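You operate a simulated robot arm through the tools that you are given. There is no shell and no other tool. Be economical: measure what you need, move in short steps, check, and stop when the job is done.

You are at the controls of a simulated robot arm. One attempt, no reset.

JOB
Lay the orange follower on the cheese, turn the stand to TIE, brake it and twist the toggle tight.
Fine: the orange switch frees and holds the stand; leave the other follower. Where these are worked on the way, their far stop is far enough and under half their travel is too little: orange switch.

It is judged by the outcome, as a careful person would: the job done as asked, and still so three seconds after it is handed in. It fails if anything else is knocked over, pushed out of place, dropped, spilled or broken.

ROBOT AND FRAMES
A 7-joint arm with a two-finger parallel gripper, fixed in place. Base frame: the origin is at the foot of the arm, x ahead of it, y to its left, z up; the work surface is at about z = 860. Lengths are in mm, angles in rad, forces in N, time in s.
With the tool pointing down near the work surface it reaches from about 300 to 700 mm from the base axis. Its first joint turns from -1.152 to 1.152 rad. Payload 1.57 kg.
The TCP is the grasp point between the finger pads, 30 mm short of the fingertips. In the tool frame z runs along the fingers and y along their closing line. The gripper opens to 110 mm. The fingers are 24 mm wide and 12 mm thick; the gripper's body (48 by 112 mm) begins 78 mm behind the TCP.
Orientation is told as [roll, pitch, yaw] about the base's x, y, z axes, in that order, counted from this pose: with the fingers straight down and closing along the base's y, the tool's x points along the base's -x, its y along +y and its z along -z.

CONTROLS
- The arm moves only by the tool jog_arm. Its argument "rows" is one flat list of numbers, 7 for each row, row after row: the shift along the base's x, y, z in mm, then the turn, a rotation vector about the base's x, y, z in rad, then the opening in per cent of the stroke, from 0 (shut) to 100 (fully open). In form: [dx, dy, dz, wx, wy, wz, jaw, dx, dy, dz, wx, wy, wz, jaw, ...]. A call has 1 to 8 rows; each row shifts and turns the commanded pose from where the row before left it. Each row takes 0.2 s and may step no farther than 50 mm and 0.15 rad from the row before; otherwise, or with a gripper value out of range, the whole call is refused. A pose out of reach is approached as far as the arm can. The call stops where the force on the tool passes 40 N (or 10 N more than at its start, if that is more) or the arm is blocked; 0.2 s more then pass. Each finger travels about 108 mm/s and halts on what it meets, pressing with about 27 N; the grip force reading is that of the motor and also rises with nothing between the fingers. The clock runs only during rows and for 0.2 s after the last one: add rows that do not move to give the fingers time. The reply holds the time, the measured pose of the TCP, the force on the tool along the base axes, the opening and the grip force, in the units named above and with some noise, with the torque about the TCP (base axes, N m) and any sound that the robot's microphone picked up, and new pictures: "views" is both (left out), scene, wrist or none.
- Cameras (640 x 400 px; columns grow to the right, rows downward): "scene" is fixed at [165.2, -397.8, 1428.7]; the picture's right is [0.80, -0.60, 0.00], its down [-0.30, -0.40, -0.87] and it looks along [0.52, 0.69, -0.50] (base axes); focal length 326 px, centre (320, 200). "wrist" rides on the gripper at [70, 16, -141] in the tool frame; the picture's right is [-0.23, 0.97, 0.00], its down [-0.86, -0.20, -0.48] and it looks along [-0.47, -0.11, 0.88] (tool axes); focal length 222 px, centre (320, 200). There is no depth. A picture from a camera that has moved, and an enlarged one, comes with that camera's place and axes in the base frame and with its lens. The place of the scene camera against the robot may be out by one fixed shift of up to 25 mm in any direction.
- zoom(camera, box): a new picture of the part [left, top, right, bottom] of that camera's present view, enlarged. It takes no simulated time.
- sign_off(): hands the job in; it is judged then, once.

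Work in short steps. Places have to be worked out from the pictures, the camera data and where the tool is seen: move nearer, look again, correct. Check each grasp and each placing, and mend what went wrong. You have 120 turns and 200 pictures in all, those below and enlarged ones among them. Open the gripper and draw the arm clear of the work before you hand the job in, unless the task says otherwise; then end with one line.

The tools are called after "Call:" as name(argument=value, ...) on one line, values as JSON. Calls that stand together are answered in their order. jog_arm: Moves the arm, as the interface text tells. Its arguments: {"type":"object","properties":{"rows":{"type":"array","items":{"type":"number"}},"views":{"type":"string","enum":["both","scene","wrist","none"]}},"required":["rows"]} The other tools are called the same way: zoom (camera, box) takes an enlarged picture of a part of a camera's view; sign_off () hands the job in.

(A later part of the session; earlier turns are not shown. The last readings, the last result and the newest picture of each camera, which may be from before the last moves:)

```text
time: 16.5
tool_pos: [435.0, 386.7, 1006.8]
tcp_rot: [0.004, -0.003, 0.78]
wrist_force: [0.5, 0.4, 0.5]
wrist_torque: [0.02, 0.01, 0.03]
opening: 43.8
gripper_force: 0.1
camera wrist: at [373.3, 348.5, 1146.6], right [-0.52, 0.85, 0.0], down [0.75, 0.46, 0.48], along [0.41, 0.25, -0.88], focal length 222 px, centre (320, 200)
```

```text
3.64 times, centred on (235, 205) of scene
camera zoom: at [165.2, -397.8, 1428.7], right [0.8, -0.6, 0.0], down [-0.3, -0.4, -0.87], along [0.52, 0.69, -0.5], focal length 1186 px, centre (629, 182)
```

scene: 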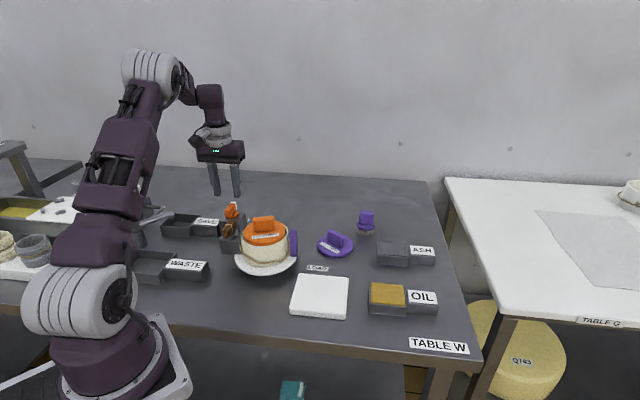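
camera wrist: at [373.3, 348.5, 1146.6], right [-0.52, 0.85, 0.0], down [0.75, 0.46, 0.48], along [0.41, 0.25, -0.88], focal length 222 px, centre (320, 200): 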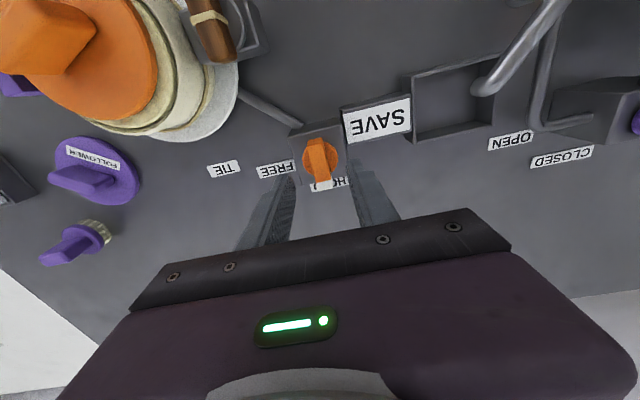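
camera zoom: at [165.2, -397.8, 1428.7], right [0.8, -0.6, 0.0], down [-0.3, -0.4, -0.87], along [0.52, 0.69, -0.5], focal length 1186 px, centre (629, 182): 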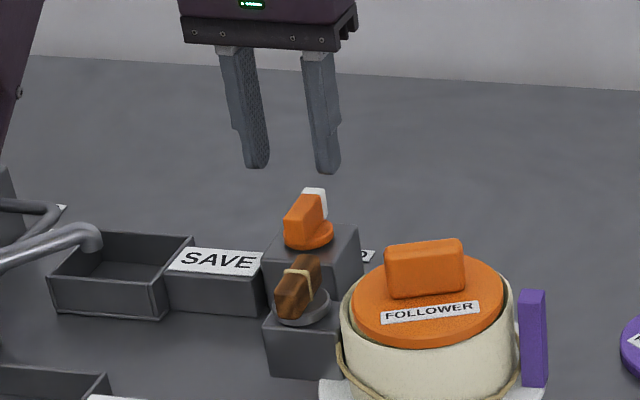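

Aligned laterally. I lower in stages, watching force, to straddle the bar with the tips above the knob's base disc.

Call:
jog_arm(rows=[1, 0.7, -25, 0, 0, 0, 40, 0, 0, -15, 0, 0, 0, 40, 0, 0, -6, 0, 0, 0, 40, 0, 0, 0, 0, 0, 0, 40], views="none")

Call:
zoom(camera="wrist", box=[220, 80, 420, 230])

Call:
zoom(camera="scene", box=[195, 170, 275, 250])

```text
time: 17.5
tool_pos: [434.0, 387.8, 960.9]
tcp_rot: [0.005, -0.003, 0.779]
wrist_force: [-0.4, 0.5, -0.4]
wrist_torque: [0.01, -0.01, 0.02]
opening: 44.0
gripper_force: 0.0
```

```text
2.67 times, centred on (320, 155) of wrist
camera zoom: at [372.2, 350.6, 1101.4], right [-0.52, 0.85, 0.0], down [0.75, 0.46, 0.48], along [0.41, 0.25, -0.88], focal length 592 px, centre (320, 320)
```

zoom: 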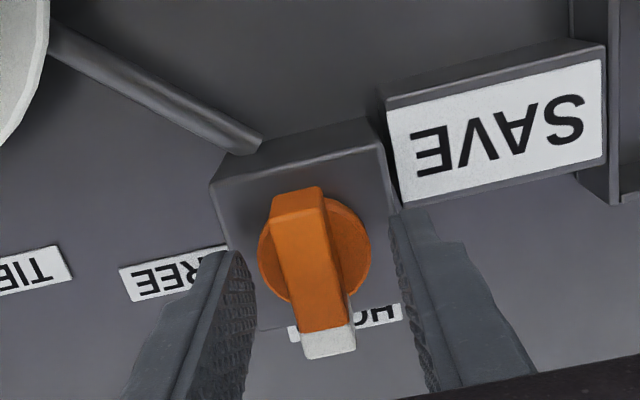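

```text
5.00 times, centred on (235, 210) of scene
camera zoom: at [165.3, -397.8, 1428.7], right [0.8, -0.6, 0.0], down [-0.3, -0.4, -0.87], along [0.52, 0.69, -0.5], focal length 1630 px, centre (745, 150)
```

zoom: 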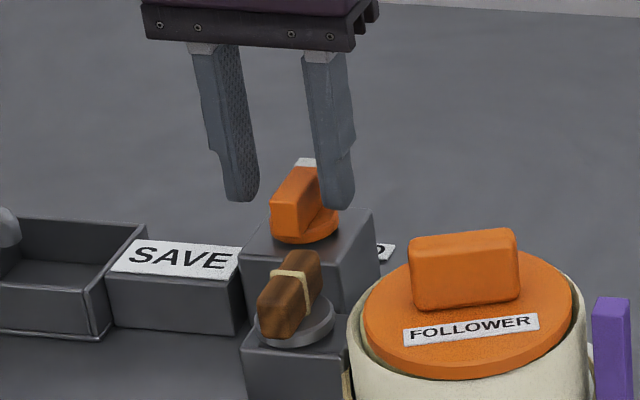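

The knob axis refines to about (440, 390), base disc at z≈905 and bar top near 928. I shift along the bar and lower to z≈940.

Call:
jog_arm(rows=[4.5, 2, 0, 0, 0, -0.02, 40, 0, 0, -12, 0, 0, 0, 40, 0, 0, -6, 0, 0, 0, 40, 0, 0, 0, 0, 0, 0, 40], views="none")

Call:
zoom(camera="wrist", box=[220, 80, 420, 230])

Call:
zoom(camera="scene", box=[195, 170, 275, 250])

```text
time: 18.5
tool_pos: [439.4, 390.6, 944.2]
tcp_rot: [0.004, -0.003, 0.76]
wrist_force: [0.5, -0.1, 0.7]
wrist_torque: [0.02, -0.02, 0.01]
opening: 44.2
gripper_force: 0.1
```

```text
2.67 times, centred on (320, 155) of wrist
camera zoom: at [376.0, 354.6, 1083.1], right [-0.51, 0.86, 0.0], down [0.76, 0.44, 0.48], along [0.41, 0.25, -0.88], focal length 592 px, centre (320, 320)
```

zoom: 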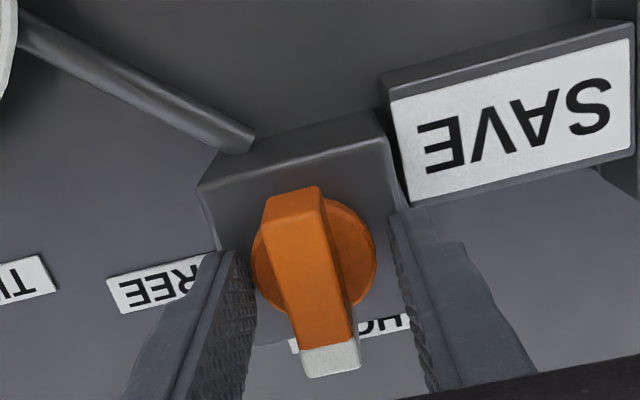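

```text
5.00 times, centred on (235, 210) of scene
camera zoom: at [165.2, -397.8, 1428.7], right [0.8, -0.6, 0.0], down [-0.3, -0.4, -0.87], along [0.52, 0.69, -0.5], focal length 1630 px, centre (745, 150)
```

zoom: 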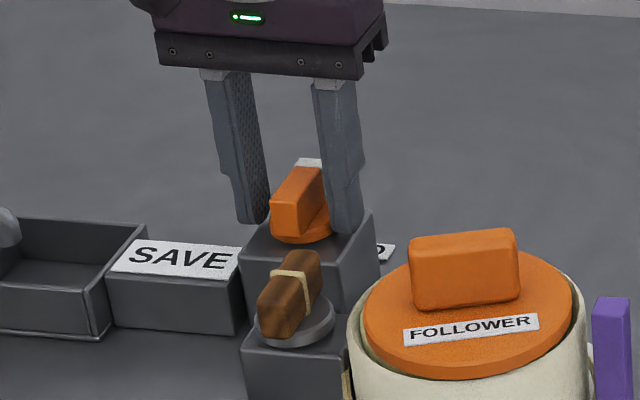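

The tips straddle the bar at its base. I shift 2 mm sideways and close.

Call:
jog_arm(rows=[0.7, -1.7, -2, 0, 0, -0.02, 40, 0, 0, 0, 0, 0, 0, 20, 0, 0, 0, 0, 0, 0, 0, 0, 0, 0, 0, 0, 0, 0, 0, 0, 0, 0, 0, 0, 0], views="none")

Call:
zoom(camera="wrist", box=[220, 80, 420, 230])

```text
time: 19.7
tool_pos: [438.6, 389.2, 941.6]
tcp_rot: [0.003, -0.001, 0.741]
wrist_force: [-2.0, 3.2, 4.4]
wrist_torque: [-0.02, 0.15, -0.03]
opening: 36.8
gripper_force: 42.9
```

```text
2.67 times, centred on (320, 155) of wrist
camera zoom: at [376.4, 354.3, 1081.6], right [-0.49, 0.87, 0.0], down [0.77, 0.43, 0.48], along [0.42, 0.24, -0.88], focal length 592 px, centre (320, 320)
```

zoom: 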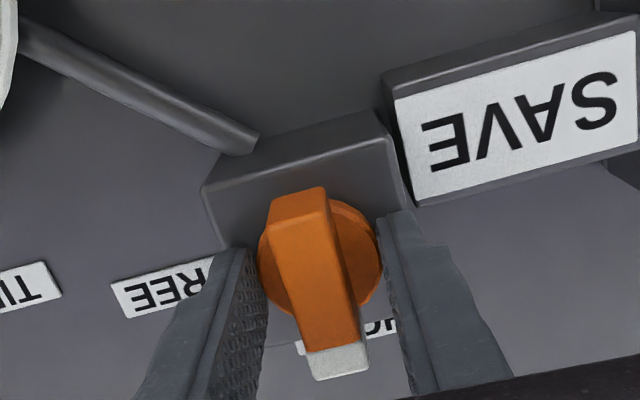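

The fingers closed on the 37 mm base disc, not the bar. I open, rise 9 mm and close on the bar.

Call:
jog_arm(rows=[0, 0, 0, 0, 0, 0, 40, 0, 0, 9, 0, 0, 0, 40, 0, 0, 0, 0, 0, 0, 20, 0, 0, 0, 0, 0, 0, 0, 0, 0, 0, 0, 0, 0, 0, 0, 0, 0, 0, 0, 0, 0], views="none")

Call:
zoom(camera="wrist", box=[220, 80, 420, 230])

```text
time: 21.1
tool_pos: [439.4, 390.0, 949.7]
tcp_rot: [0.004, -0.003, 0.74]
wrist_force: [-6.1, 8.5, -15.6]
wrist_torque: [0.54, 0.03, 0.01]
opening: 36.5
gripper_force: 43.2
```

```text
2.67 times, centred on (320, 155) of wrist
camera zoom: at [377.4, 355.0, 1089.8], right [-0.49, 0.87, 0.0], down [0.77, 0.43, 0.48], along [0.42, 0.24, -0.88], focal length 592 px, centre (320, 320)
```

zoom: 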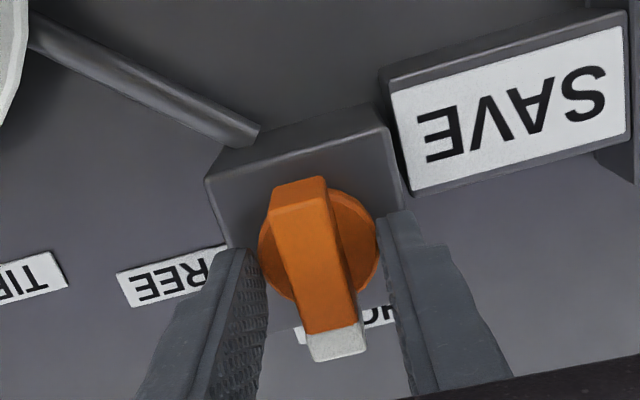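

It's still holding the disc edge. I open fully to 45%, rise 9 mm more and close again.

Call:
jog_arm(rows=[0, 0, 0, 0, 0, 0, 45, 0, 0, 0, 0, 0, 0, 45, 0, 0, 8, 0, 0, 0, 45, 0, 0, 0, 0, 0, 0, 20, 0, 0, 0, 0, 0, 0, 0, 0, 0, 0, 0, 0, 0, 0, 0, 0, 0, 0, 0, 0, 0], views="none")

Call:
zoom(camera="wrist", box=[220, 80, 420, 230])

Call:
zoom(camera="scene", box=[195, 170, 275, 250])

```text
time: 22.7
tool_pos: [439.6, 390.2, 957.3]
tcp_rot: [0.006, -0.004, 0.74]
wrist_force: [-8.4, 14.1, -1.6]
wrist_torque: [0.2, -0.25, 0.0]
opening: 15.6
gripper_force: 31.2
```

```text
2.67 times, centred on (320, 155) of wrist
camera zoom: at [377.4, 354.8, 1097.5], right [-0.49, 0.87, 0.01], down [0.77, 0.43, 0.48], along [0.42, 0.24, -0.88], focal length 592 px, centre (320, 320)
```

zoom: 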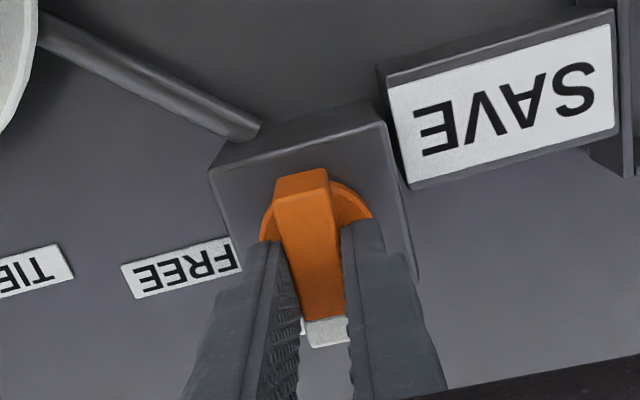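

```text
5.00 times, centred on (235, 210) of scene
camera zoom: at [165.0, -397.4, 1428.8], right [0.8, -0.6, 0.0], down [-0.3, -0.4, -0.87], along [0.52, 0.69, -0.5], focal length 1630 px, centre (745, 150)
```

zoom: 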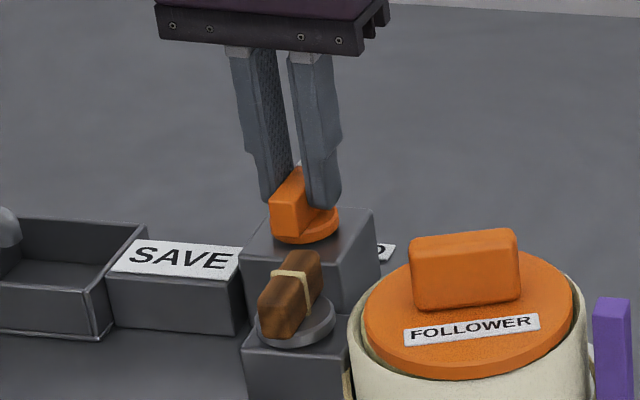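

The bar is gripped (15.6 mm), slightly outboard of the knob's axis near (435.5, 387). I turn clockwise in small arcs toward FREE, watching torque.

Call:
jog_arm(rows=[0.1, 0.1, 0, 0, 0, -0.15, 0, 0.4, -0.7, 0, 0, 0, -0.15, 0, 0.3, -0.8, 0, 0, 0, -0.15, 0, 0.2, -0.8, 0, 0, 0, -0.15, 0, 0, 0, 0, 0, 0, 0, 0], views="wrist")

```text
time: 23.9
tool_pos: [441.0, 389.1, 958.1]
tcp_rot: [0.004, -0.002, 0.138]
wrist_force: [-7.0, 30.1, -3.1]
wrist_torque: [0.25, 0.48, -0.07]
opening: 15.7
gripper_force: 31.7
camera wrist: at [368.5, 395.2, 1097.5], right [0.09, 1.0, 0.01], down [0.87, -0.08, 0.48], along [0.48, -0.04, -0.88], focal length 222 px, centre (320, 200)
```

wrist: 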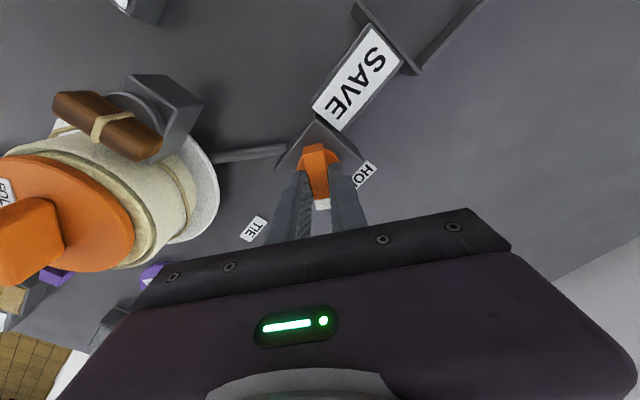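

The knob follows. The +30 N y force shows the axis lies further +y than I assumed, nearly at the TCP. I ease +2 mm in y and continue with pure rotation.

Call:
jog_arm(rows=[-0.5, 2, 0, 0, 0, 0, 0, 0, 0, 0, 0, 0, -0.15, 0, 0, 0, 0, 0, 0, -0.15, 0, 0, 0, 0, 0, 0, -0.15, 0, 0, 0, 0, 0, 0, 0, 0], views="wrist")

```text
time: 25.1
tool_pos: [441.2, 388.7, 958.2]
tcp_rot: [0.001, -0.004, -0.314]
wrist_force: [-5.6, 6.6, -0.7]
wrist_torque: [-0.23, -0.76, -0.03]
opening: 15.7
gripper_force: 31.1
camera wrist: at [378.3, 425.9, 1097.5], right [0.52, 0.86, 0.0], down [0.75, -0.45, 0.48], along [0.41, -0.25, -0.88], focal length 222 px, centre (320, 200)
```

wrist: 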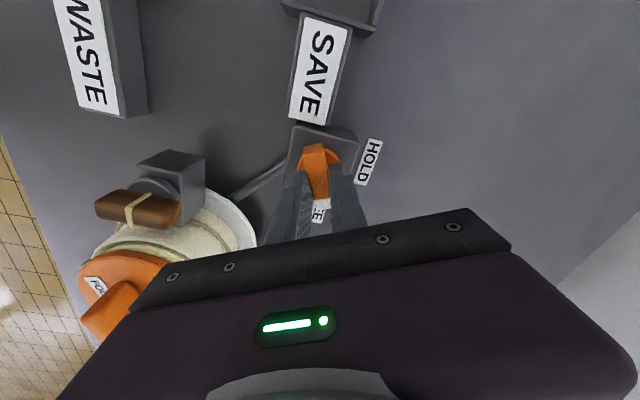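

Turned about 60° so far with low force. I continue to the stop.

Call:
jog_arm(rows=[0, 0, 0, 0, 0, -0.12, 0, 0, 0, 0, 0, 0, -0.12, 0, 0, 0, 0, 0, 0, -0.12, 0, 0, 0, 0, 0, 0, 0, 0], views="wrist")

Call:
zoom(camera="wrist", box=[220, 80, 420, 230])

```text
time: 26.1
tool_pos: [440.2, 387.4, 958.4]
tcp_rot: [0.001, -0.004, -0.675]
wrist_force: [-10.9, -11.3, 4.3]
wrist_torque: [0.12, 0.96, 0.04]
opening: 15.5
gripper_force: 31.2
camera wrist: at [395.1, 444.8, 1097.5], right [0.78, 0.62, 0.0], down [0.54, -0.69, 0.48], along [0.3, -0.38, -0.88], focal length 222 px, centre (320, 200)
```

wrist: 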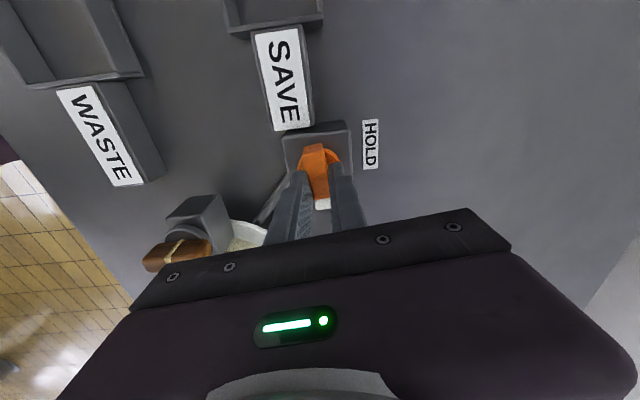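

```text
2.67 times, centred on (320, 155) of wrist
camera zoom: at [395.1, 444.8, 1097.5], right [0.78, 0.62, 0.0], down [0.54, -0.69, 0.48], along [0.3, -0.38, -0.88], focal length 592 px, centre (320, 320)
```

zoom: 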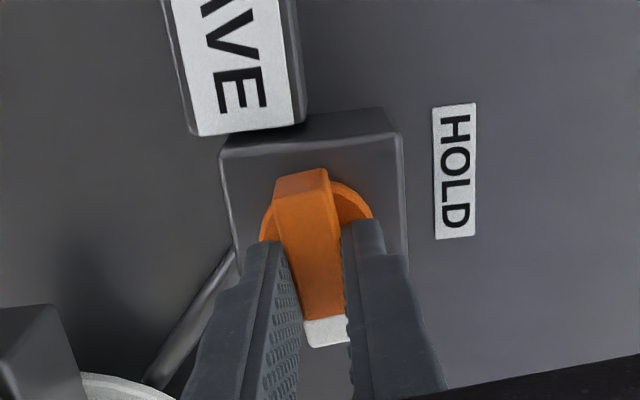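

About 81° turned and no stop yet. I add a bit more in small steps.

Call:
jog_arm(rows=[0, 0, 0, 0, 0, -0.08, 0, 0, 0, 0, 0, 0, -0.08, 0, 0, 0, 0, 0, 0, 0, 0], views="none")

Call:
zoom(camera="wrist", box=[220, 80, 420, 230])

```text
time: 26.9
tool_pos: [440.0, 386.9, 958.1]
tcp_rot: [0.0, -0.006, -0.83]
wrist_force: [-7.2, -13.7, -13.1]
wrist_torque: [-1.01, -0.33, 0.88]
opening: 16.7
gripper_force: 31.9
```

```text
2.67 times, centred on (320, 155) of wrist
camera zoom: at [404.2, 450.8, 1097.4], right [0.87, 0.49, 0.0], down [0.43, -0.76, 0.48], along [0.24, -0.42, -0.88], focal length 592 px, centre (320, 320)
```

zoom: 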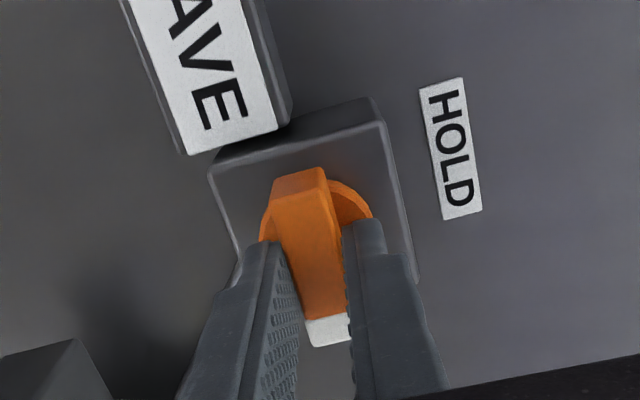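

Torque jumped to 0.88 and the jaws spread, so the far stop is reached. I release, rise and look.

Call:
jog_arm(rows=[0, 0, 0, 0, 0, 0.05, 5, 0, 0, 0, 0, 0, 0, 30, 0, 0, 0, 0, 0, 0, 40, 0, 0, 40, 0, 0, 0, 40, 0, 0, 45, 0, 0, 0, 40, 0, 0, 45, 0, 0, 0, 40, 0, 0, 0, 0, 0, 0, 40])

Call:
zoom(camera="scene", box=[205, 180, 325, 290])

Call:
zoom(camera="wrist", box=[160, 60, 400, 240])

```text
time: 28.5
tool_pos: [443.5, 385.7, 1087.4]
tcp_rot: [0.005, -0.004, -0.779]
wrist_force: [0.2, -0.2, 0.4]
wrist_torque: [0.02, -0.03, -0.02]
opening: 44.0
gripper_force: 0.0
camera wrist: at [403.6, 447.6, 1226.8], right [0.85, 0.53, 0.0], down [0.46, -0.74, 0.48], along [0.26, -0.4, -0.88], focal length 222 px, centre (320, 200)
```

scene: 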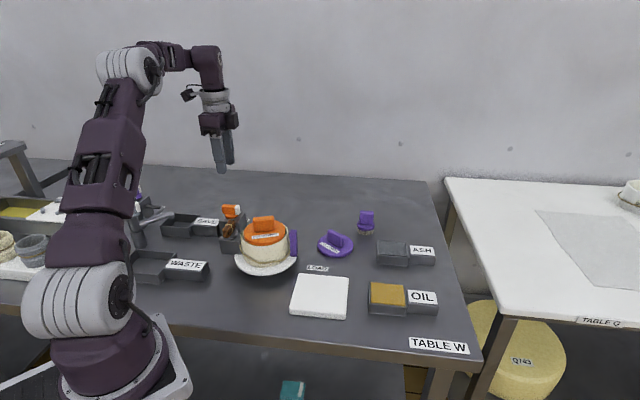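
wrist: 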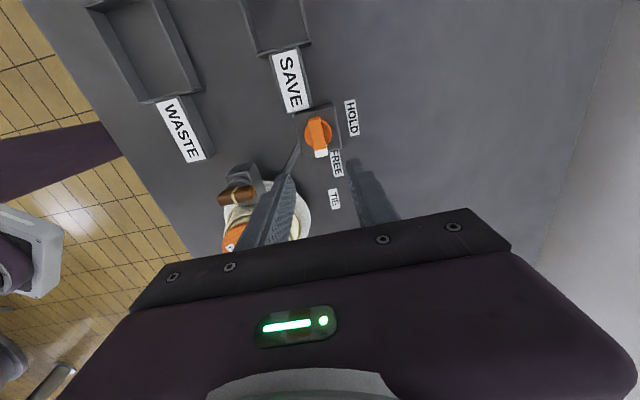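

```text
3.64 times, centred on (265, 235) of scene
camera zoom: at [165.2, -397.8, 1428.7], right [0.8, -0.6, 0.0], down [-0.3, -0.4, -0.87], along [0.52, 0.69, -0.5], focal length 1186 px, centre (520, 73)
```

zoom: 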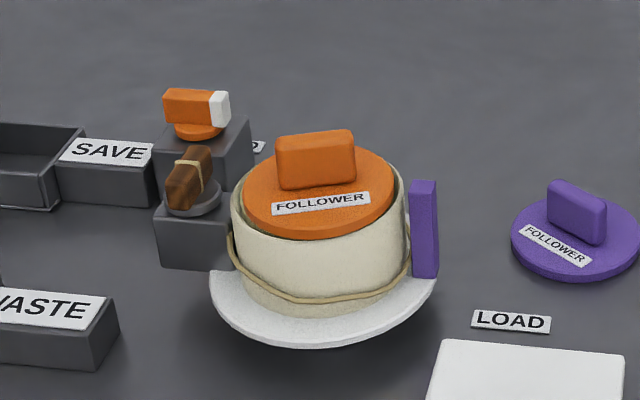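

```text
2.22 times, centred on (280, 150) of wrist
camera zoom: at [403.6, 447.6, 1226.8], right [0.85, 0.53, 0.0], down [0.46, -0.74, 0.48], along [0.26, -0.4, -0.88], focal length 494 px, centre (409, 311)
```

zoom: 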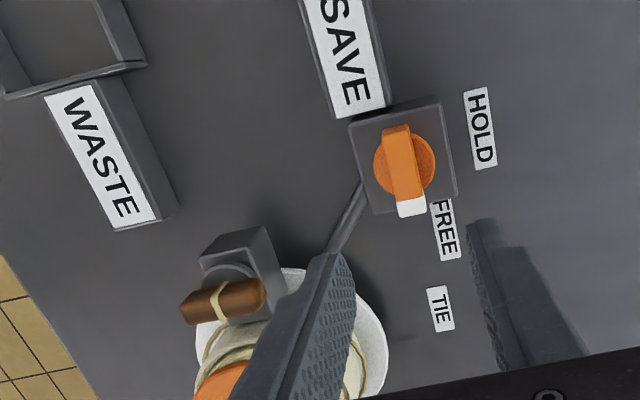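

The switch points at FREE. Next is the stand's purple handle, at about -42° around centre (444.5, 207.5). I move above it with the current yaw, which suits a tangential grasp.

Call:
jog_arm(rows=[12, -41, 0, 0, 0, 0, 50, 12, -41, 0, 0, 0, 0, 50, 12, -41, 0, 0, 0, 0, 50, 12, -41, 0, 0, 0, 0, 50, 12, -41, 0, 0, 0, 0, 50, 8, -33, -20, 0, 0, 0, 50, 0, 0, 0, 0, 0, 0, 50])

Call:
zoom(camera="wrist", box=[220, 40, 460, 220])

```text
time: 30.1
tool_pos: [509.2, 152.2, 1067.2]
tcp_rot: [0.003, -0.005, -0.78]
wrist_force: [0.6, 0.5, -0.1]
wrist_torque: [0.01, -0.01, -0.01]
opening: 55.3
gripper_force: 0.1
camera wrist: at [470.0, 213.6, 1207.0], right [0.85, 0.53, 0.0], down [0.47, -0.74, 0.48], along [0.26, -0.4, -0.88], focal length 222 px, centre (320, 200)
```

scene: 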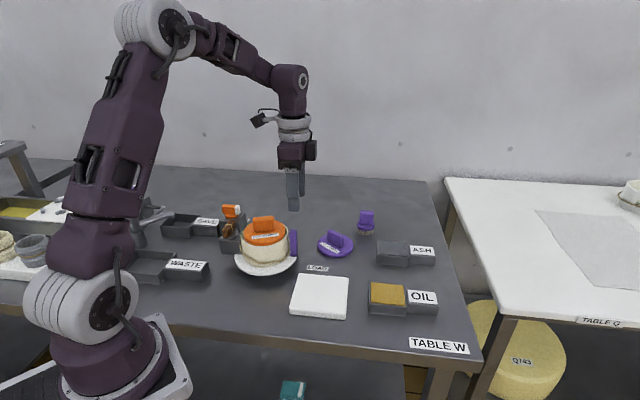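
wrist: 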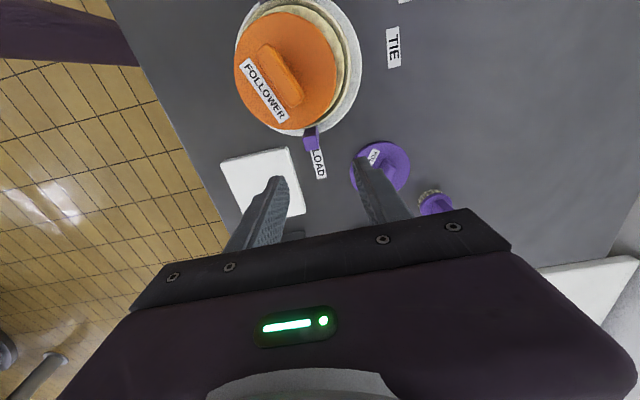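

```text
2.22 times, centred on (340, 130) of wrist
camera zoom: at [470.0, 213.6, 1207.0], right [0.85, 0.53, 0.0], down [0.47, -0.74, 0.48], along [0.26, -0.4, -0.88], focal length 494 px, centre (276, 356)
```

zoom: 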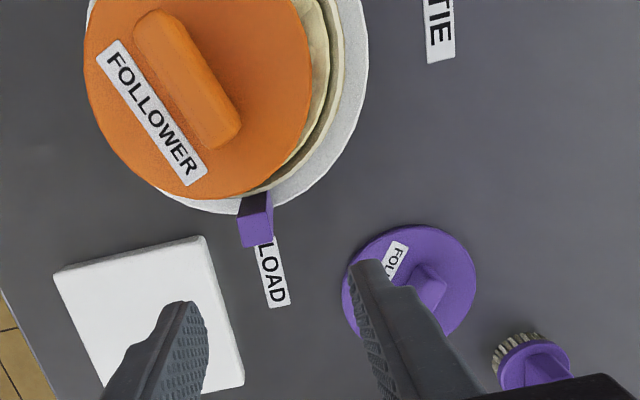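

The handle's top is at about (494.5, 158, 970), some 70 mm from the stand centre. I position slightly outboard of it and lower to z≈1010 for a check.

Call:
jog_arm(rows=[-11, 1.8, -20, 0, 0, 0, 55, 0, 0, -35, 0, 0, 0, 55, 0, 0, 0, 0, 0, 0, 55], views="none")

Call:
zoom(camera="wrist", box=[220, 60, 440, 220])

Call:
zoom(camera="scene", box=[230, 170, 340, 280])

```text
time: 30.9
tool_pos: [499.2, 152.1, 1011.8]
tcp_rot: [0.003, -0.005, -0.779]
wrist_force: [0.3, -0.1, -0.1]
wrist_torque: [-0.02, -0.02, -0.03]
opening: 60.7
gripper_force: 0.1
```

```text
2.50 times, centred on (330, 140) of wrist
camera zoom: at [459.8, 214.0, 1151.2], right [0.85, 0.53, 0.0], down [0.47, -0.74, 0.48], along [0.26, -0.41, -0.88], focal length 555 px, centre (295, 350)
```

zoom: 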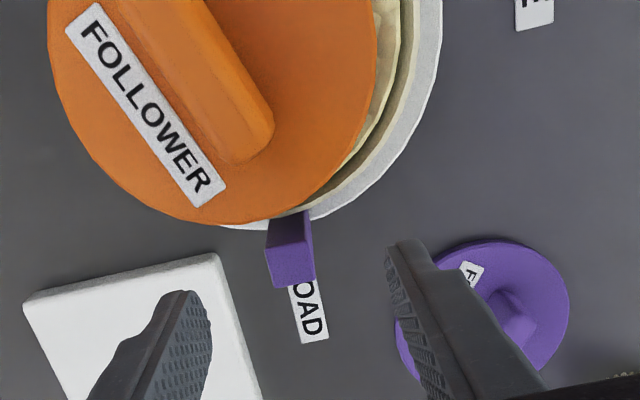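

```text
3.64 times, centred on (285, 225) of scene
camera zoom: at [165.3, -397.8, 1428.7], right [0.8, -0.6, 0.0], down [-0.3, -0.4, -0.87], along [0.52, 0.69, -0.5], focal length 1186 px, centre (447, 109)
```

zoom: 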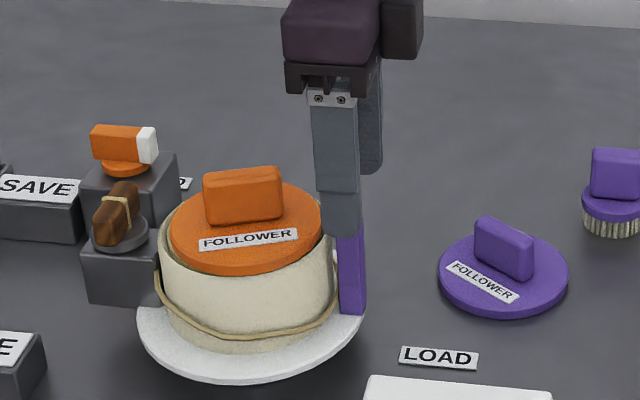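

The handle is centred between the fingers, with the TCP about 5 mm outboard as intended. I lower to z≈947 and close.

Call:
jog_arm(rows=[0, 0, -25, 0, 0, 0, 55, 0, 0, -25, 0, 0, 0, 55, 0, 0, -15, 0, 0, 0, 55, 0, 0, 0, 0, 0, 0, 30, 0, 0, 0, 0, 0, 0, 10, 0, 0, 0, 0, 0, 0, 0, 0, 0, 0, 0, 0, 0, 0], views="none")

Call:
zoom(camera="wrist", box=[220, 60, 440, 220])

Call:
zoom(camera="scene", box=[230, 170, 340, 280])

```text
time: 32.5
tool_pos: [496.4, 152.9, 949.1]
tcp_rot: [0.001, -0.002, -0.78]
wrist_force: [3.0, 2.9, -6.8]
wrist_torque: [-1.09, 0.42, -0.04]
opening: 16.9
gripper_force: 32.1
```

```text
2.50 times, centred on (330, 140) of wrist
camera zoom: at [458.5, 214.4, 1088.6], right [0.85, 0.53, 0.0], down [0.47, -0.74, 0.48], along [0.26, -0.41, -0.88], focal length 555 px, centre (295, 350)
```

zoom: 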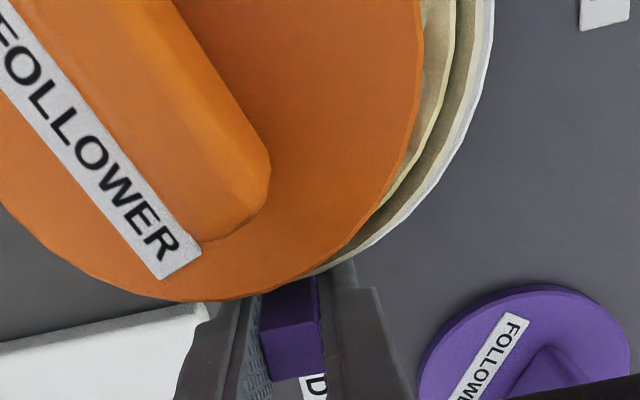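

```text
3.64 times, centred on (285, 225) of scene
camera zoom: at [165.4, -397.7, 1428.7], right [0.8, -0.6, 0.0], down [-0.3, -0.4, -0.87], along [0.52, 0.69, -0.5], focal length 1186 px, centre (447, 109)
```

zoom: 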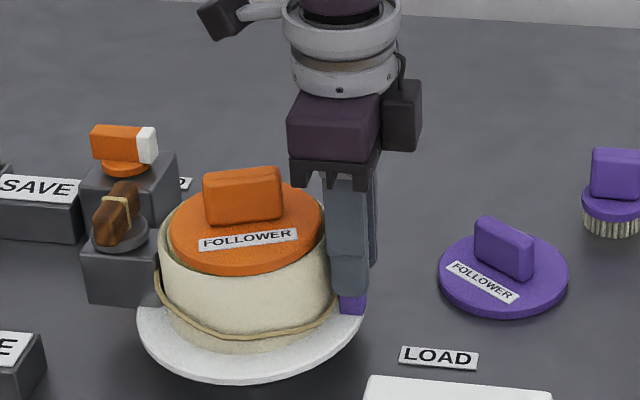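

The handle is gripped. I swing it counter-clockwise around the stand centre in small arcs, starting with three steps.

Call:
jog_arm(rows=[7.1, 7.8, 0, 0, 0, 0.14, 0, 5.95, 8.7, 0, 0, 0, 0.14, 0, 4.75, 9.5, 0, 0, 0, 0.14, 0, 0, 0, 0, 0, 0, 0, 0])

```text
time: 33.5
tool_pos: [513.1, 178.2, 948.9]
tcp_rot: [0.003, -0.001, -0.358]
wrist_force: [-19.1, 10.4, 0.3]
wrist_torque: [-0.67, 0.89, -0.17]
opening: 17.0
gripper_force: 32.1
camera wrist: at [454.1, 218.3, 1088.8], right [0.55, 0.83, 0.0], down [0.73, -0.49, 0.48], along [0.4, -0.26, -0.88], focal length 222 px, centre (320, 200)
```

scene: 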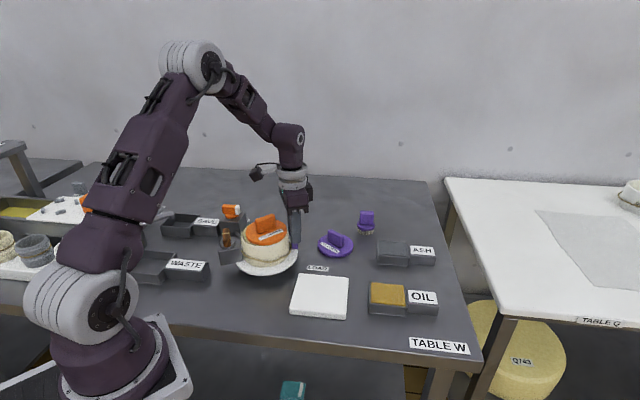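
wrist: 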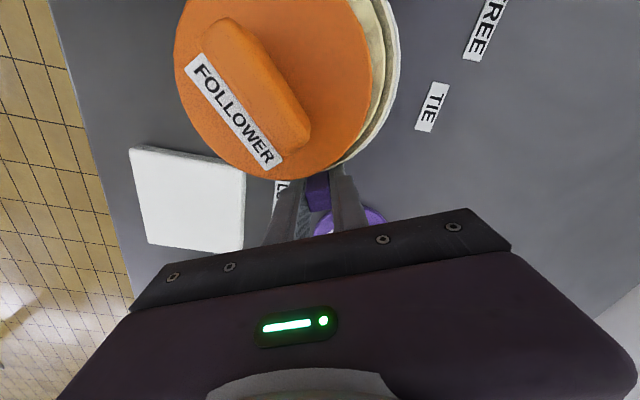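

The stand turns and carries the follower and toggle block with it. A 20 N inward pull means I should tighten the radius slightly. I continue.

Call:
jog_arm(rows=[2.0, 10.6, 0, 0, 0, 0.14, 0, 1.5, 10.3, 0, 0, 0, 0.14, 0, 0.3, 10.4, 0, 0, 0, 0.14, 0, -1.1, 10.4, 0, 0, 0, 0.14, 0, 0, 0, 0, 0, 0, 0, 0])

```text
time: 34.7
tool_pos: [517.4, 218.5, 948.2]
tcp_rot: [0.003, -0.005, 0.2]
wrist_force: [-15.9, -3.5, 24.2]
wrist_torque: [-1.33, 0.0, -0.03]
opening: 17.6
gripper_force: 32.4
camera wrist: at [445.8, 221.6, 1088.1], right [0.03, 1.0, 0.0], down [0.88, -0.03, 0.48], along [0.48, -0.01, -0.88], focal length 222 px, centre (320, 200)
```

scene: 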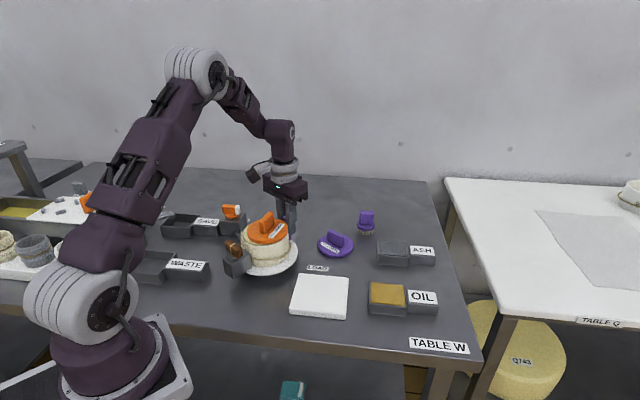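
wrist: 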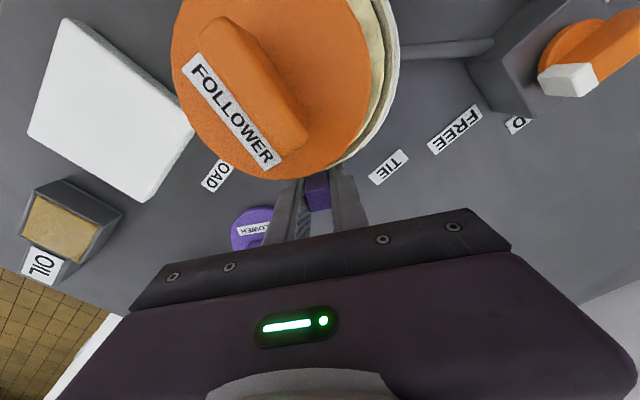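

Smooth so far. I continue three more arcs.

Call:
jog_arm(rows=[-2.8, 10.2, 0.5, 0, 0, 0.14, 0, -4.0, 9.8, 0, 0, 0, 0.14, 0, -5.2, 9.1, 0, 0, 0, 0.14, 0, 0, 0, 0, 0, 0, 0, 0])

Call:
zoom(camera="wrist", box=[200, 40, 440, 220])

```text
time: 35.7
tool_pos: [505.6, 249.8, 949.4]
tcp_rot: [0.002, 0.004, 0.619]
wrist_force: [-17.8, -17.2, 13.1]
wrist_torque: [-0.74, -0.52, 0.22]
opening: 17.4
gripper_force: 32.2
camera wrist: at [439.5, 222.8, 1088.0], right [-0.38, 0.92, 0.0], down [0.81, 0.33, 0.48], along [0.44, 0.18, -0.88], focal length 222 px, centre (320, 200)
```

scene: 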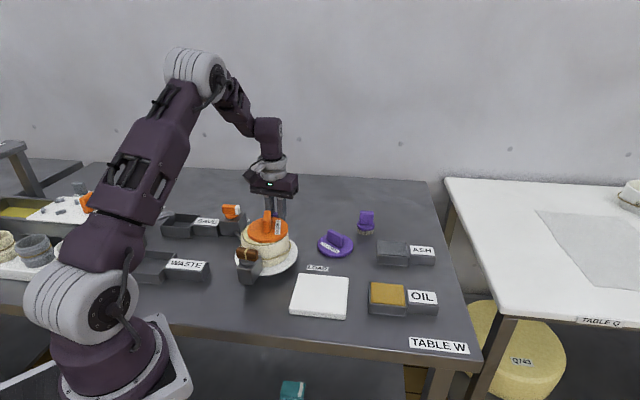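
wrist: 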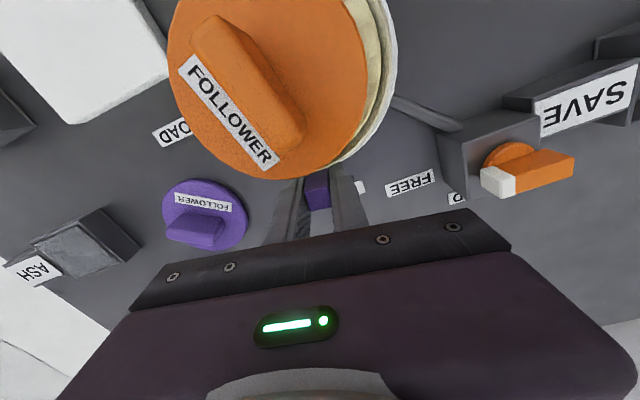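

```text
2.22 times, centred on (320, 130) of wrist
camera zoom: at [439.5, 222.8, 1088.0], right [-0.38, 0.92, 0.0], down [0.81, 0.33, 0.48], along [0.44, 0.18, -0.88], focal length 494 px, centre (320, 356)
```

zoom: 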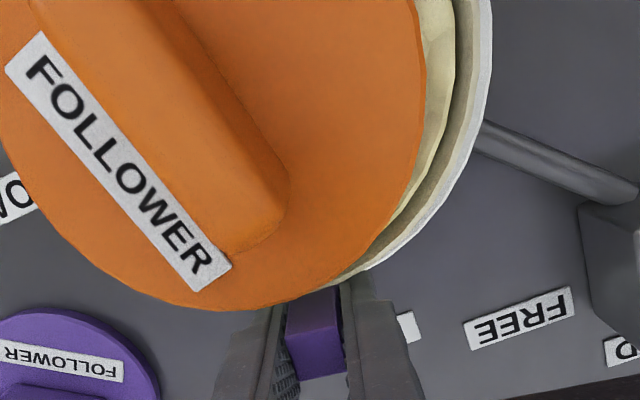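

It's at 35° and TIE is at about 45°. I do two finer steps, then compare handle and label.

Call:
jog_arm(rows=[-4.7, 6, 0, 0, 0, 0.1, 0, -3.6, 3.8, 0, 0, 0, 0.07, 0, 0, 0, 0, 0, 0, 0, 0])

Call:
zoom(camera="wrist", box=[200, 40, 440, 220])

Call:
zoom(camera="scene", box=[200, 170, 340, 290])

```text
time: 36.5
tool_pos: [499.4, 257.3, 948.2]
tcp_rot: [0.002, -0.002, 0.788]
wrist_force: [6.3, -21.3, -13.1]
wrist_torque: [-0.6, -0.47, -0.07]
opening: 17.3
gripper_force: 31.8
camera wrist: at [437.6, 220.5, 1087.8], right [-0.53, 0.85, 0.0], down [0.74, 0.46, 0.48], along [0.41, 0.26, -0.88], focal length 222 px, centre (320, 200)
```

scene: 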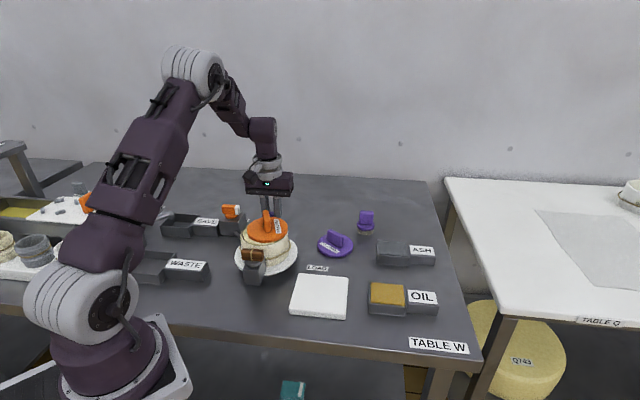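
wrist: 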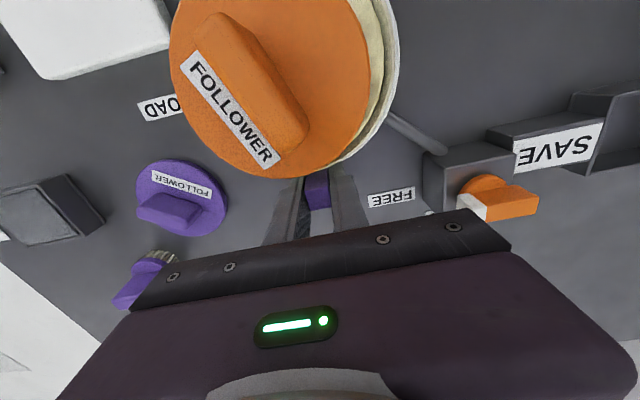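

```text
2.22 times, centred on (320, 130) of wrist
camera zoom: at [437.6, 220.5, 1087.8], right [-0.53, 0.85, 0.0], down [0.74, 0.46, 0.48], along [0.41, 0.26, -0.88], focal length 494 px, centre (320, 356)
```

zoom: 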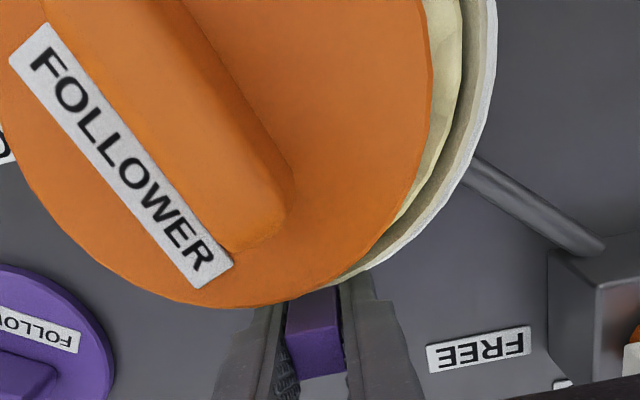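

```text
3.33 times, centred on (270, 230) of scene
camera zoom: at [165.6, -398.3, 1428.5], right [0.8, -0.6, 0.0], down [-0.3, -0.4, -0.87], along [0.52, 0.69, -0.5], focal length 1087 px, centre (487, 100)
```

zoom: 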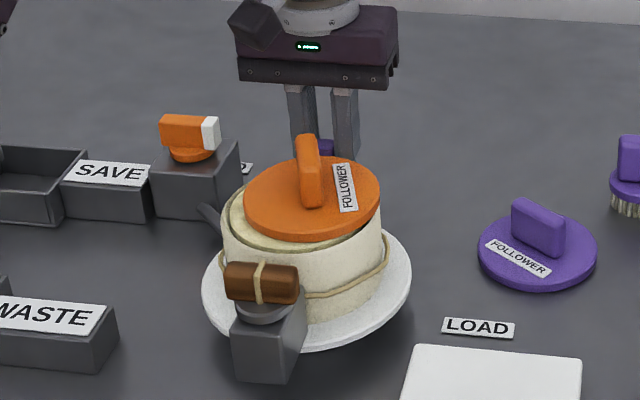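

About 90° turned. I nudge another 2° to feel for a stop.

Call:
jog_arm(rows=[-1.9, 2.0, 0, 0, 0, 0.035, 0, 0, 0, 0, 0, 0, 0, 0], views="none")

```text
time: 37.0
tool_pos: [498.6, 258.3, 946.6]
tcp_rot: [-0.003, -0.001, 0.814]
wrist_force: [3.4, -4.0, 0.1]
wrist_torque: [0.72, 0.45, -0.27]
opening: 17.4
gripper_force: 32.6
stopped in row 2: the force on the tool passed its limit at 41 N (the readings are from after the stop); the commanded pose is now the measured one
```

It met a hard stop (41 N), so the stand is at its TIE stop. I release, rise and inspect.

Call:
jog_arm(rows=[0, 0, 0, 0, 0, 0, 20, 0, 0, 0, 0, 0, 0, 40, 0, 0, 0, 0, 0, 0, 50, 0, 0, 45, 0, 0, 0, 50, 0, 0, 45, 0, 0, 0, 50, 0, 0, 45, 0, 0, 0, 50, 25, 20, 20, 0, 0, 0, 50, 0, 0, 0, 0, 0, 0, 50])

Call:
zoom(camera="wrist", box=[180, 0, 460, 200])

Call:
zoom(camera="scene", box=[200, 170, 340, 290])

```text
time: 38.8
tool_pos: [523.9, 275.7, 1101.2]
tcp_rot: [-0.001, -0.001, 0.818]
wrist_force: [-0.1, 0.7, 0.0]
wrist_torque: [-0.01, 0.02, -0.05]
opening: 54.8
gripper_force: 0.0
camera wrist: at [463.0, 236.9, 1240.7], right [-0.56, 0.83, 0.0], down [0.73, 0.49, 0.48], along [0.4, 0.27, -0.88], focal length 222 px, centre (320, 200)
```

scene: 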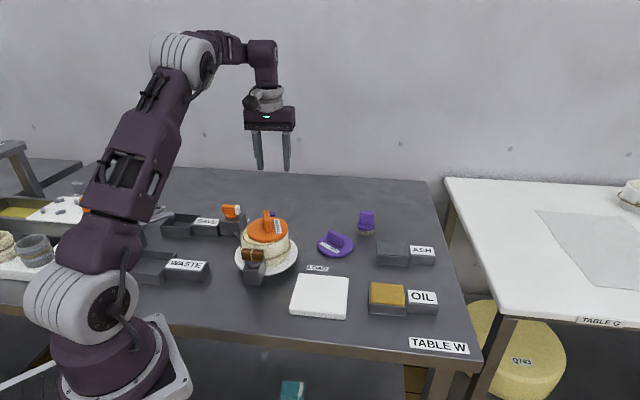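
wrist: 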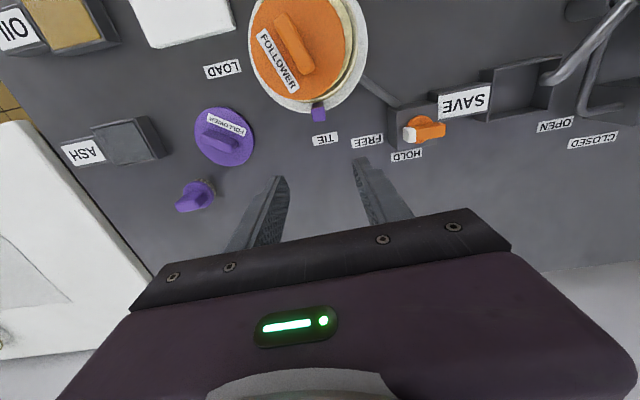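

```text
2.00 times, centred on (320, 100) of wrist
camera zoom: at [463.0, 236.9, 1240.7], right [-0.56, 0.83, 0.0], down [0.73, 0.49, 0.48], along [0.4, 0.27, -0.88], focal length 444 px, centre (320, 400)
```

zoom: 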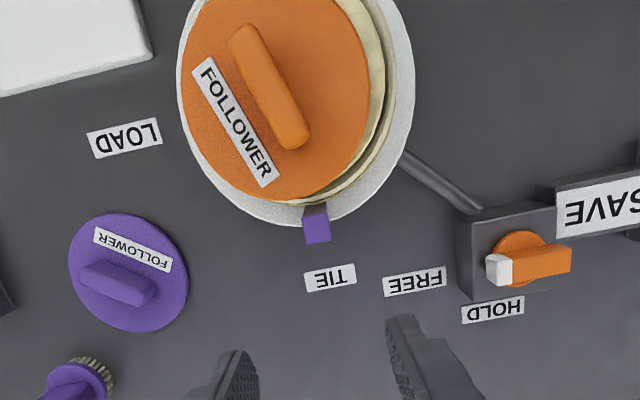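

```text
3.33 times, centred on (270, 230) of scene
camera zoom: at [165.3, -397.8, 1428.7], right [0.8, -0.6, 0.0], down [-0.3, -0.4, -0.87], along [0.52, 0.69, -0.5], focal length 1087 px, centre (487, 100)
```

zoom: 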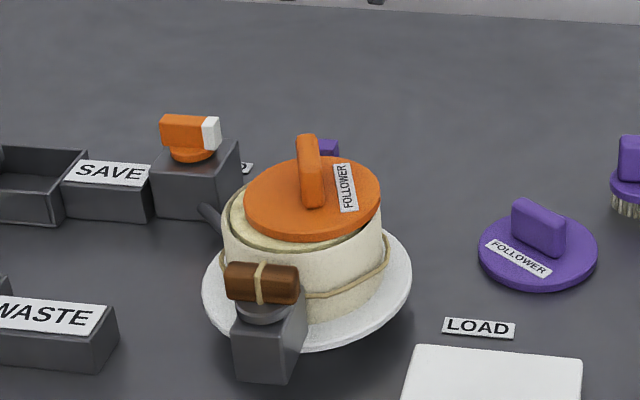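

The handle lines up with TIE. But the follower seems to have slid off-centre when I released it, so I look closely.

Call:
zoom(camera="scene", box=[230, 200, 305, 260])

Call:
zoom(camera="wrist", box=[240, 0, 380, 110])

```text
6.67 times, centred on (268, 230) of scene
camera zoom: at [165.3, -397.8, 1428.7], right [0.8, -0.6, 0.0], down [-0.3, -0.4, -0.87], along [0.52, 0.69, -0.5], focal length 2174 px, centre (670, 0)
```

zoom: 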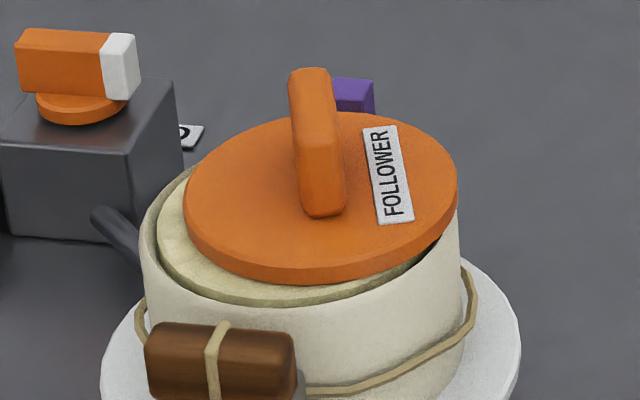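

```text
3.64 times, centred on (310, 55) of wrist
camera zoom: at [463.0, 236.9, 1240.7], right [-0.56, 0.83, 0.0], down [0.73, 0.49, 0.48], along [0.4, 0.27, -0.88], focal length 808 px, centre (356, 727)
```

zoom: 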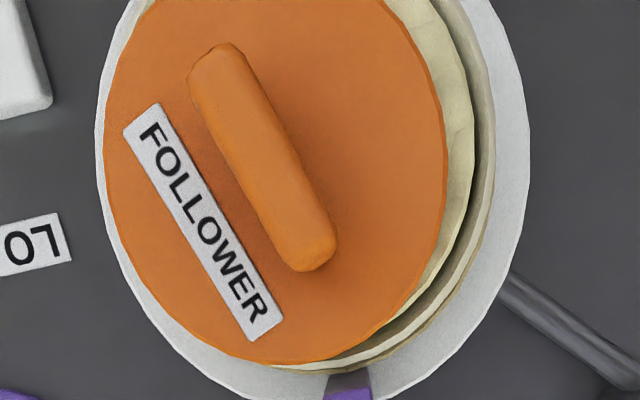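

The disc overhangs the rim by about 10 mm on one side and needs re-centring. I'll brake the stand first so it can't turn. Moving back over the switch with yaw about -0.79.

Call:
jog_arm(rows=[-12, 16, 0, 0, 0, -0.15, 45, -12, 16, 0, 0, 0, -0.15, 45, -12, 16, 0, 0, 0, -0.15, 45, -12, 16, 0, 0, 0, -0.15, 45, -12, 16, 0, 0, 0, -0.15, 45, -12, 16, 0, 0, 0, -0.15, 45, -12, 16, 0, 0, 0, -0.15, 45, 0, 0, 0, 0, 0, -0.15, 45], views="none")

Call:
jog_arm(rows=[0, 0, -20, 0, 0, -0.15, 45, 0, 0, -20, 0, 0, -0.15, 45, 0, 0, -20, 0, 0, -0.1, 45, 0, 0, 0, 0, 0, 0, 45], views="wrist")

Call:
zoom(camera="wrist", box=[220, 60, 440, 220])

```text
time: 40.6
tool_pos: [438.1, 390.5, 1103.9]
tcp_rot: [-0.002, -0.002, -0.382]
wrist_force: [0.7, -0.1, 0.0]
wrist_torque: [0.02, 0.0, 0.0]
opening: 49.3
gripper_force: 0.0
```

```text
time: 41.6
tool_pos: [438.4, 389.2, 1041.8]
tcp_rot: [-0.003, -0.001, -0.782]
wrist_force: [0.2, 0.2, -0.3]
wrist_torque: [0.0, -0.01, 0.0]
opening: 49.4
gripper_force: 0.1
camera wrist: at [400.2, 451.5, 1183.0], right [0.85, 0.53, 0.0], down [0.47, -0.74, 0.48], along [0.25, -0.41, -0.88], focal length 222 px, centre (320, 200)
```

wrist: 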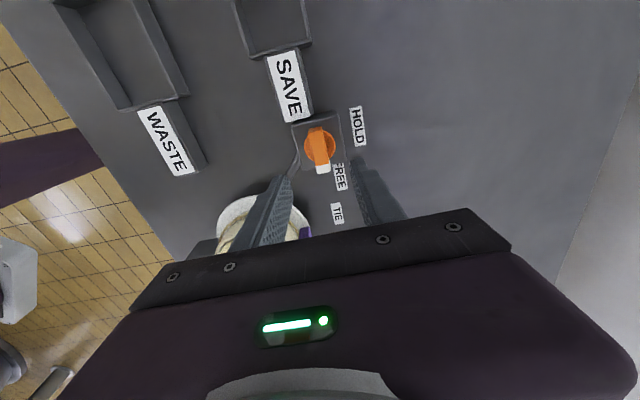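

```text
2.50 times, centred on (330, 140) of wrist
camera zoom: at [400.2, 451.5, 1183.0], right [0.85, 0.53, 0.0], down [0.47, -0.74, 0.48], along [0.25, -0.41, -0.88], focal length 555 px, centre (295, 350)
```

zoom: 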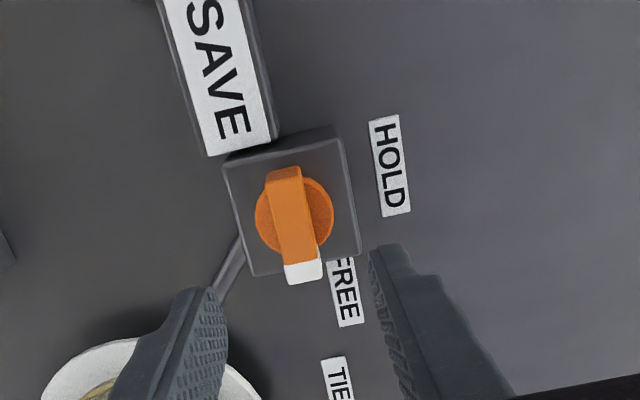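

Aligned. I descend to z≈958 and grip the bar.

Call:
jog_arm(rows=[0.5, -0.5, -40, 0, 0, 0, 40, 0.5, -0.5, -34, 0, 0, 0, 40, 0, 0, -10, 0, 0, 0, 40, 0, 0, 0, 0, 0, 0, 20, 0, 0, 0, 0, 0, 0, 0, 0, 0, 0, 0, 0, 0, 0], views="none")

Call:
zoom(camera="wrist", box=[220, 60, 440, 220])

```text
time: 43.0
tool_pos: [438.9, 389.0, 958.4]
tcp_rot: [-0.01, -0.001, -0.78]
wrist_force: [-18.0, -19.4, 4.0]
wrist_torque: [-0.26, -0.1, -0.01]
opening: 15.8
gripper_force: 31.6
```

```text
2.50 times, centred on (330, 140) of wrist
camera zoom: at [400.7, 451.5, 1098.2], right [0.85, 0.53, -0.01], down [0.47, -0.74, 0.48], along [0.25, -0.41, -0.88], focal length 555 px, centre (295, 350)
```

zoom: 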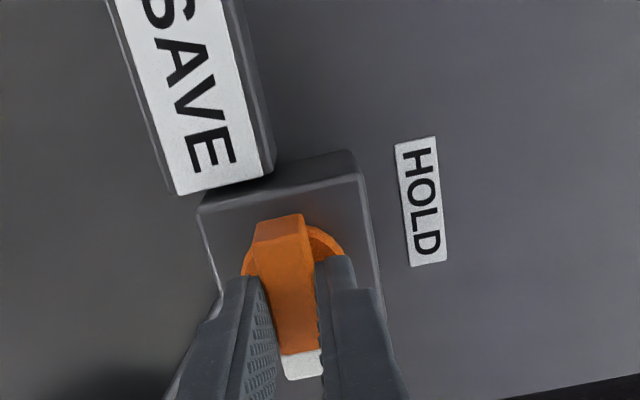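

The bar is gripped. I relieve the side force and rotate counter-clockwise toward HOLD.

Call:
jog_arm(rows=[-1.3, -1.4, 0, 0, 0, 0, 0, 0, 0, 0, 0, 0, 0.15, 0, 0, 0, 0, 0, 0, 0.15, 0, 0, 0, 0, 0, 0, 0.15, 0, 0, 0, 0, 0, 0, 0.15, 0, 0, 0, 0, 0, 0, 0, 0], views="none")

```text
time: 44.4
tool_pos: [437.2, 387.9, 958.5]
tcp_rot: [-0.002, -0.002, -0.178]
wrist_force: [-4.7, -8.1, -17.4]
wrist_torque: [-0.04, -0.16, 0.0]
opening: 15.9
gripper_force: 31.0
```

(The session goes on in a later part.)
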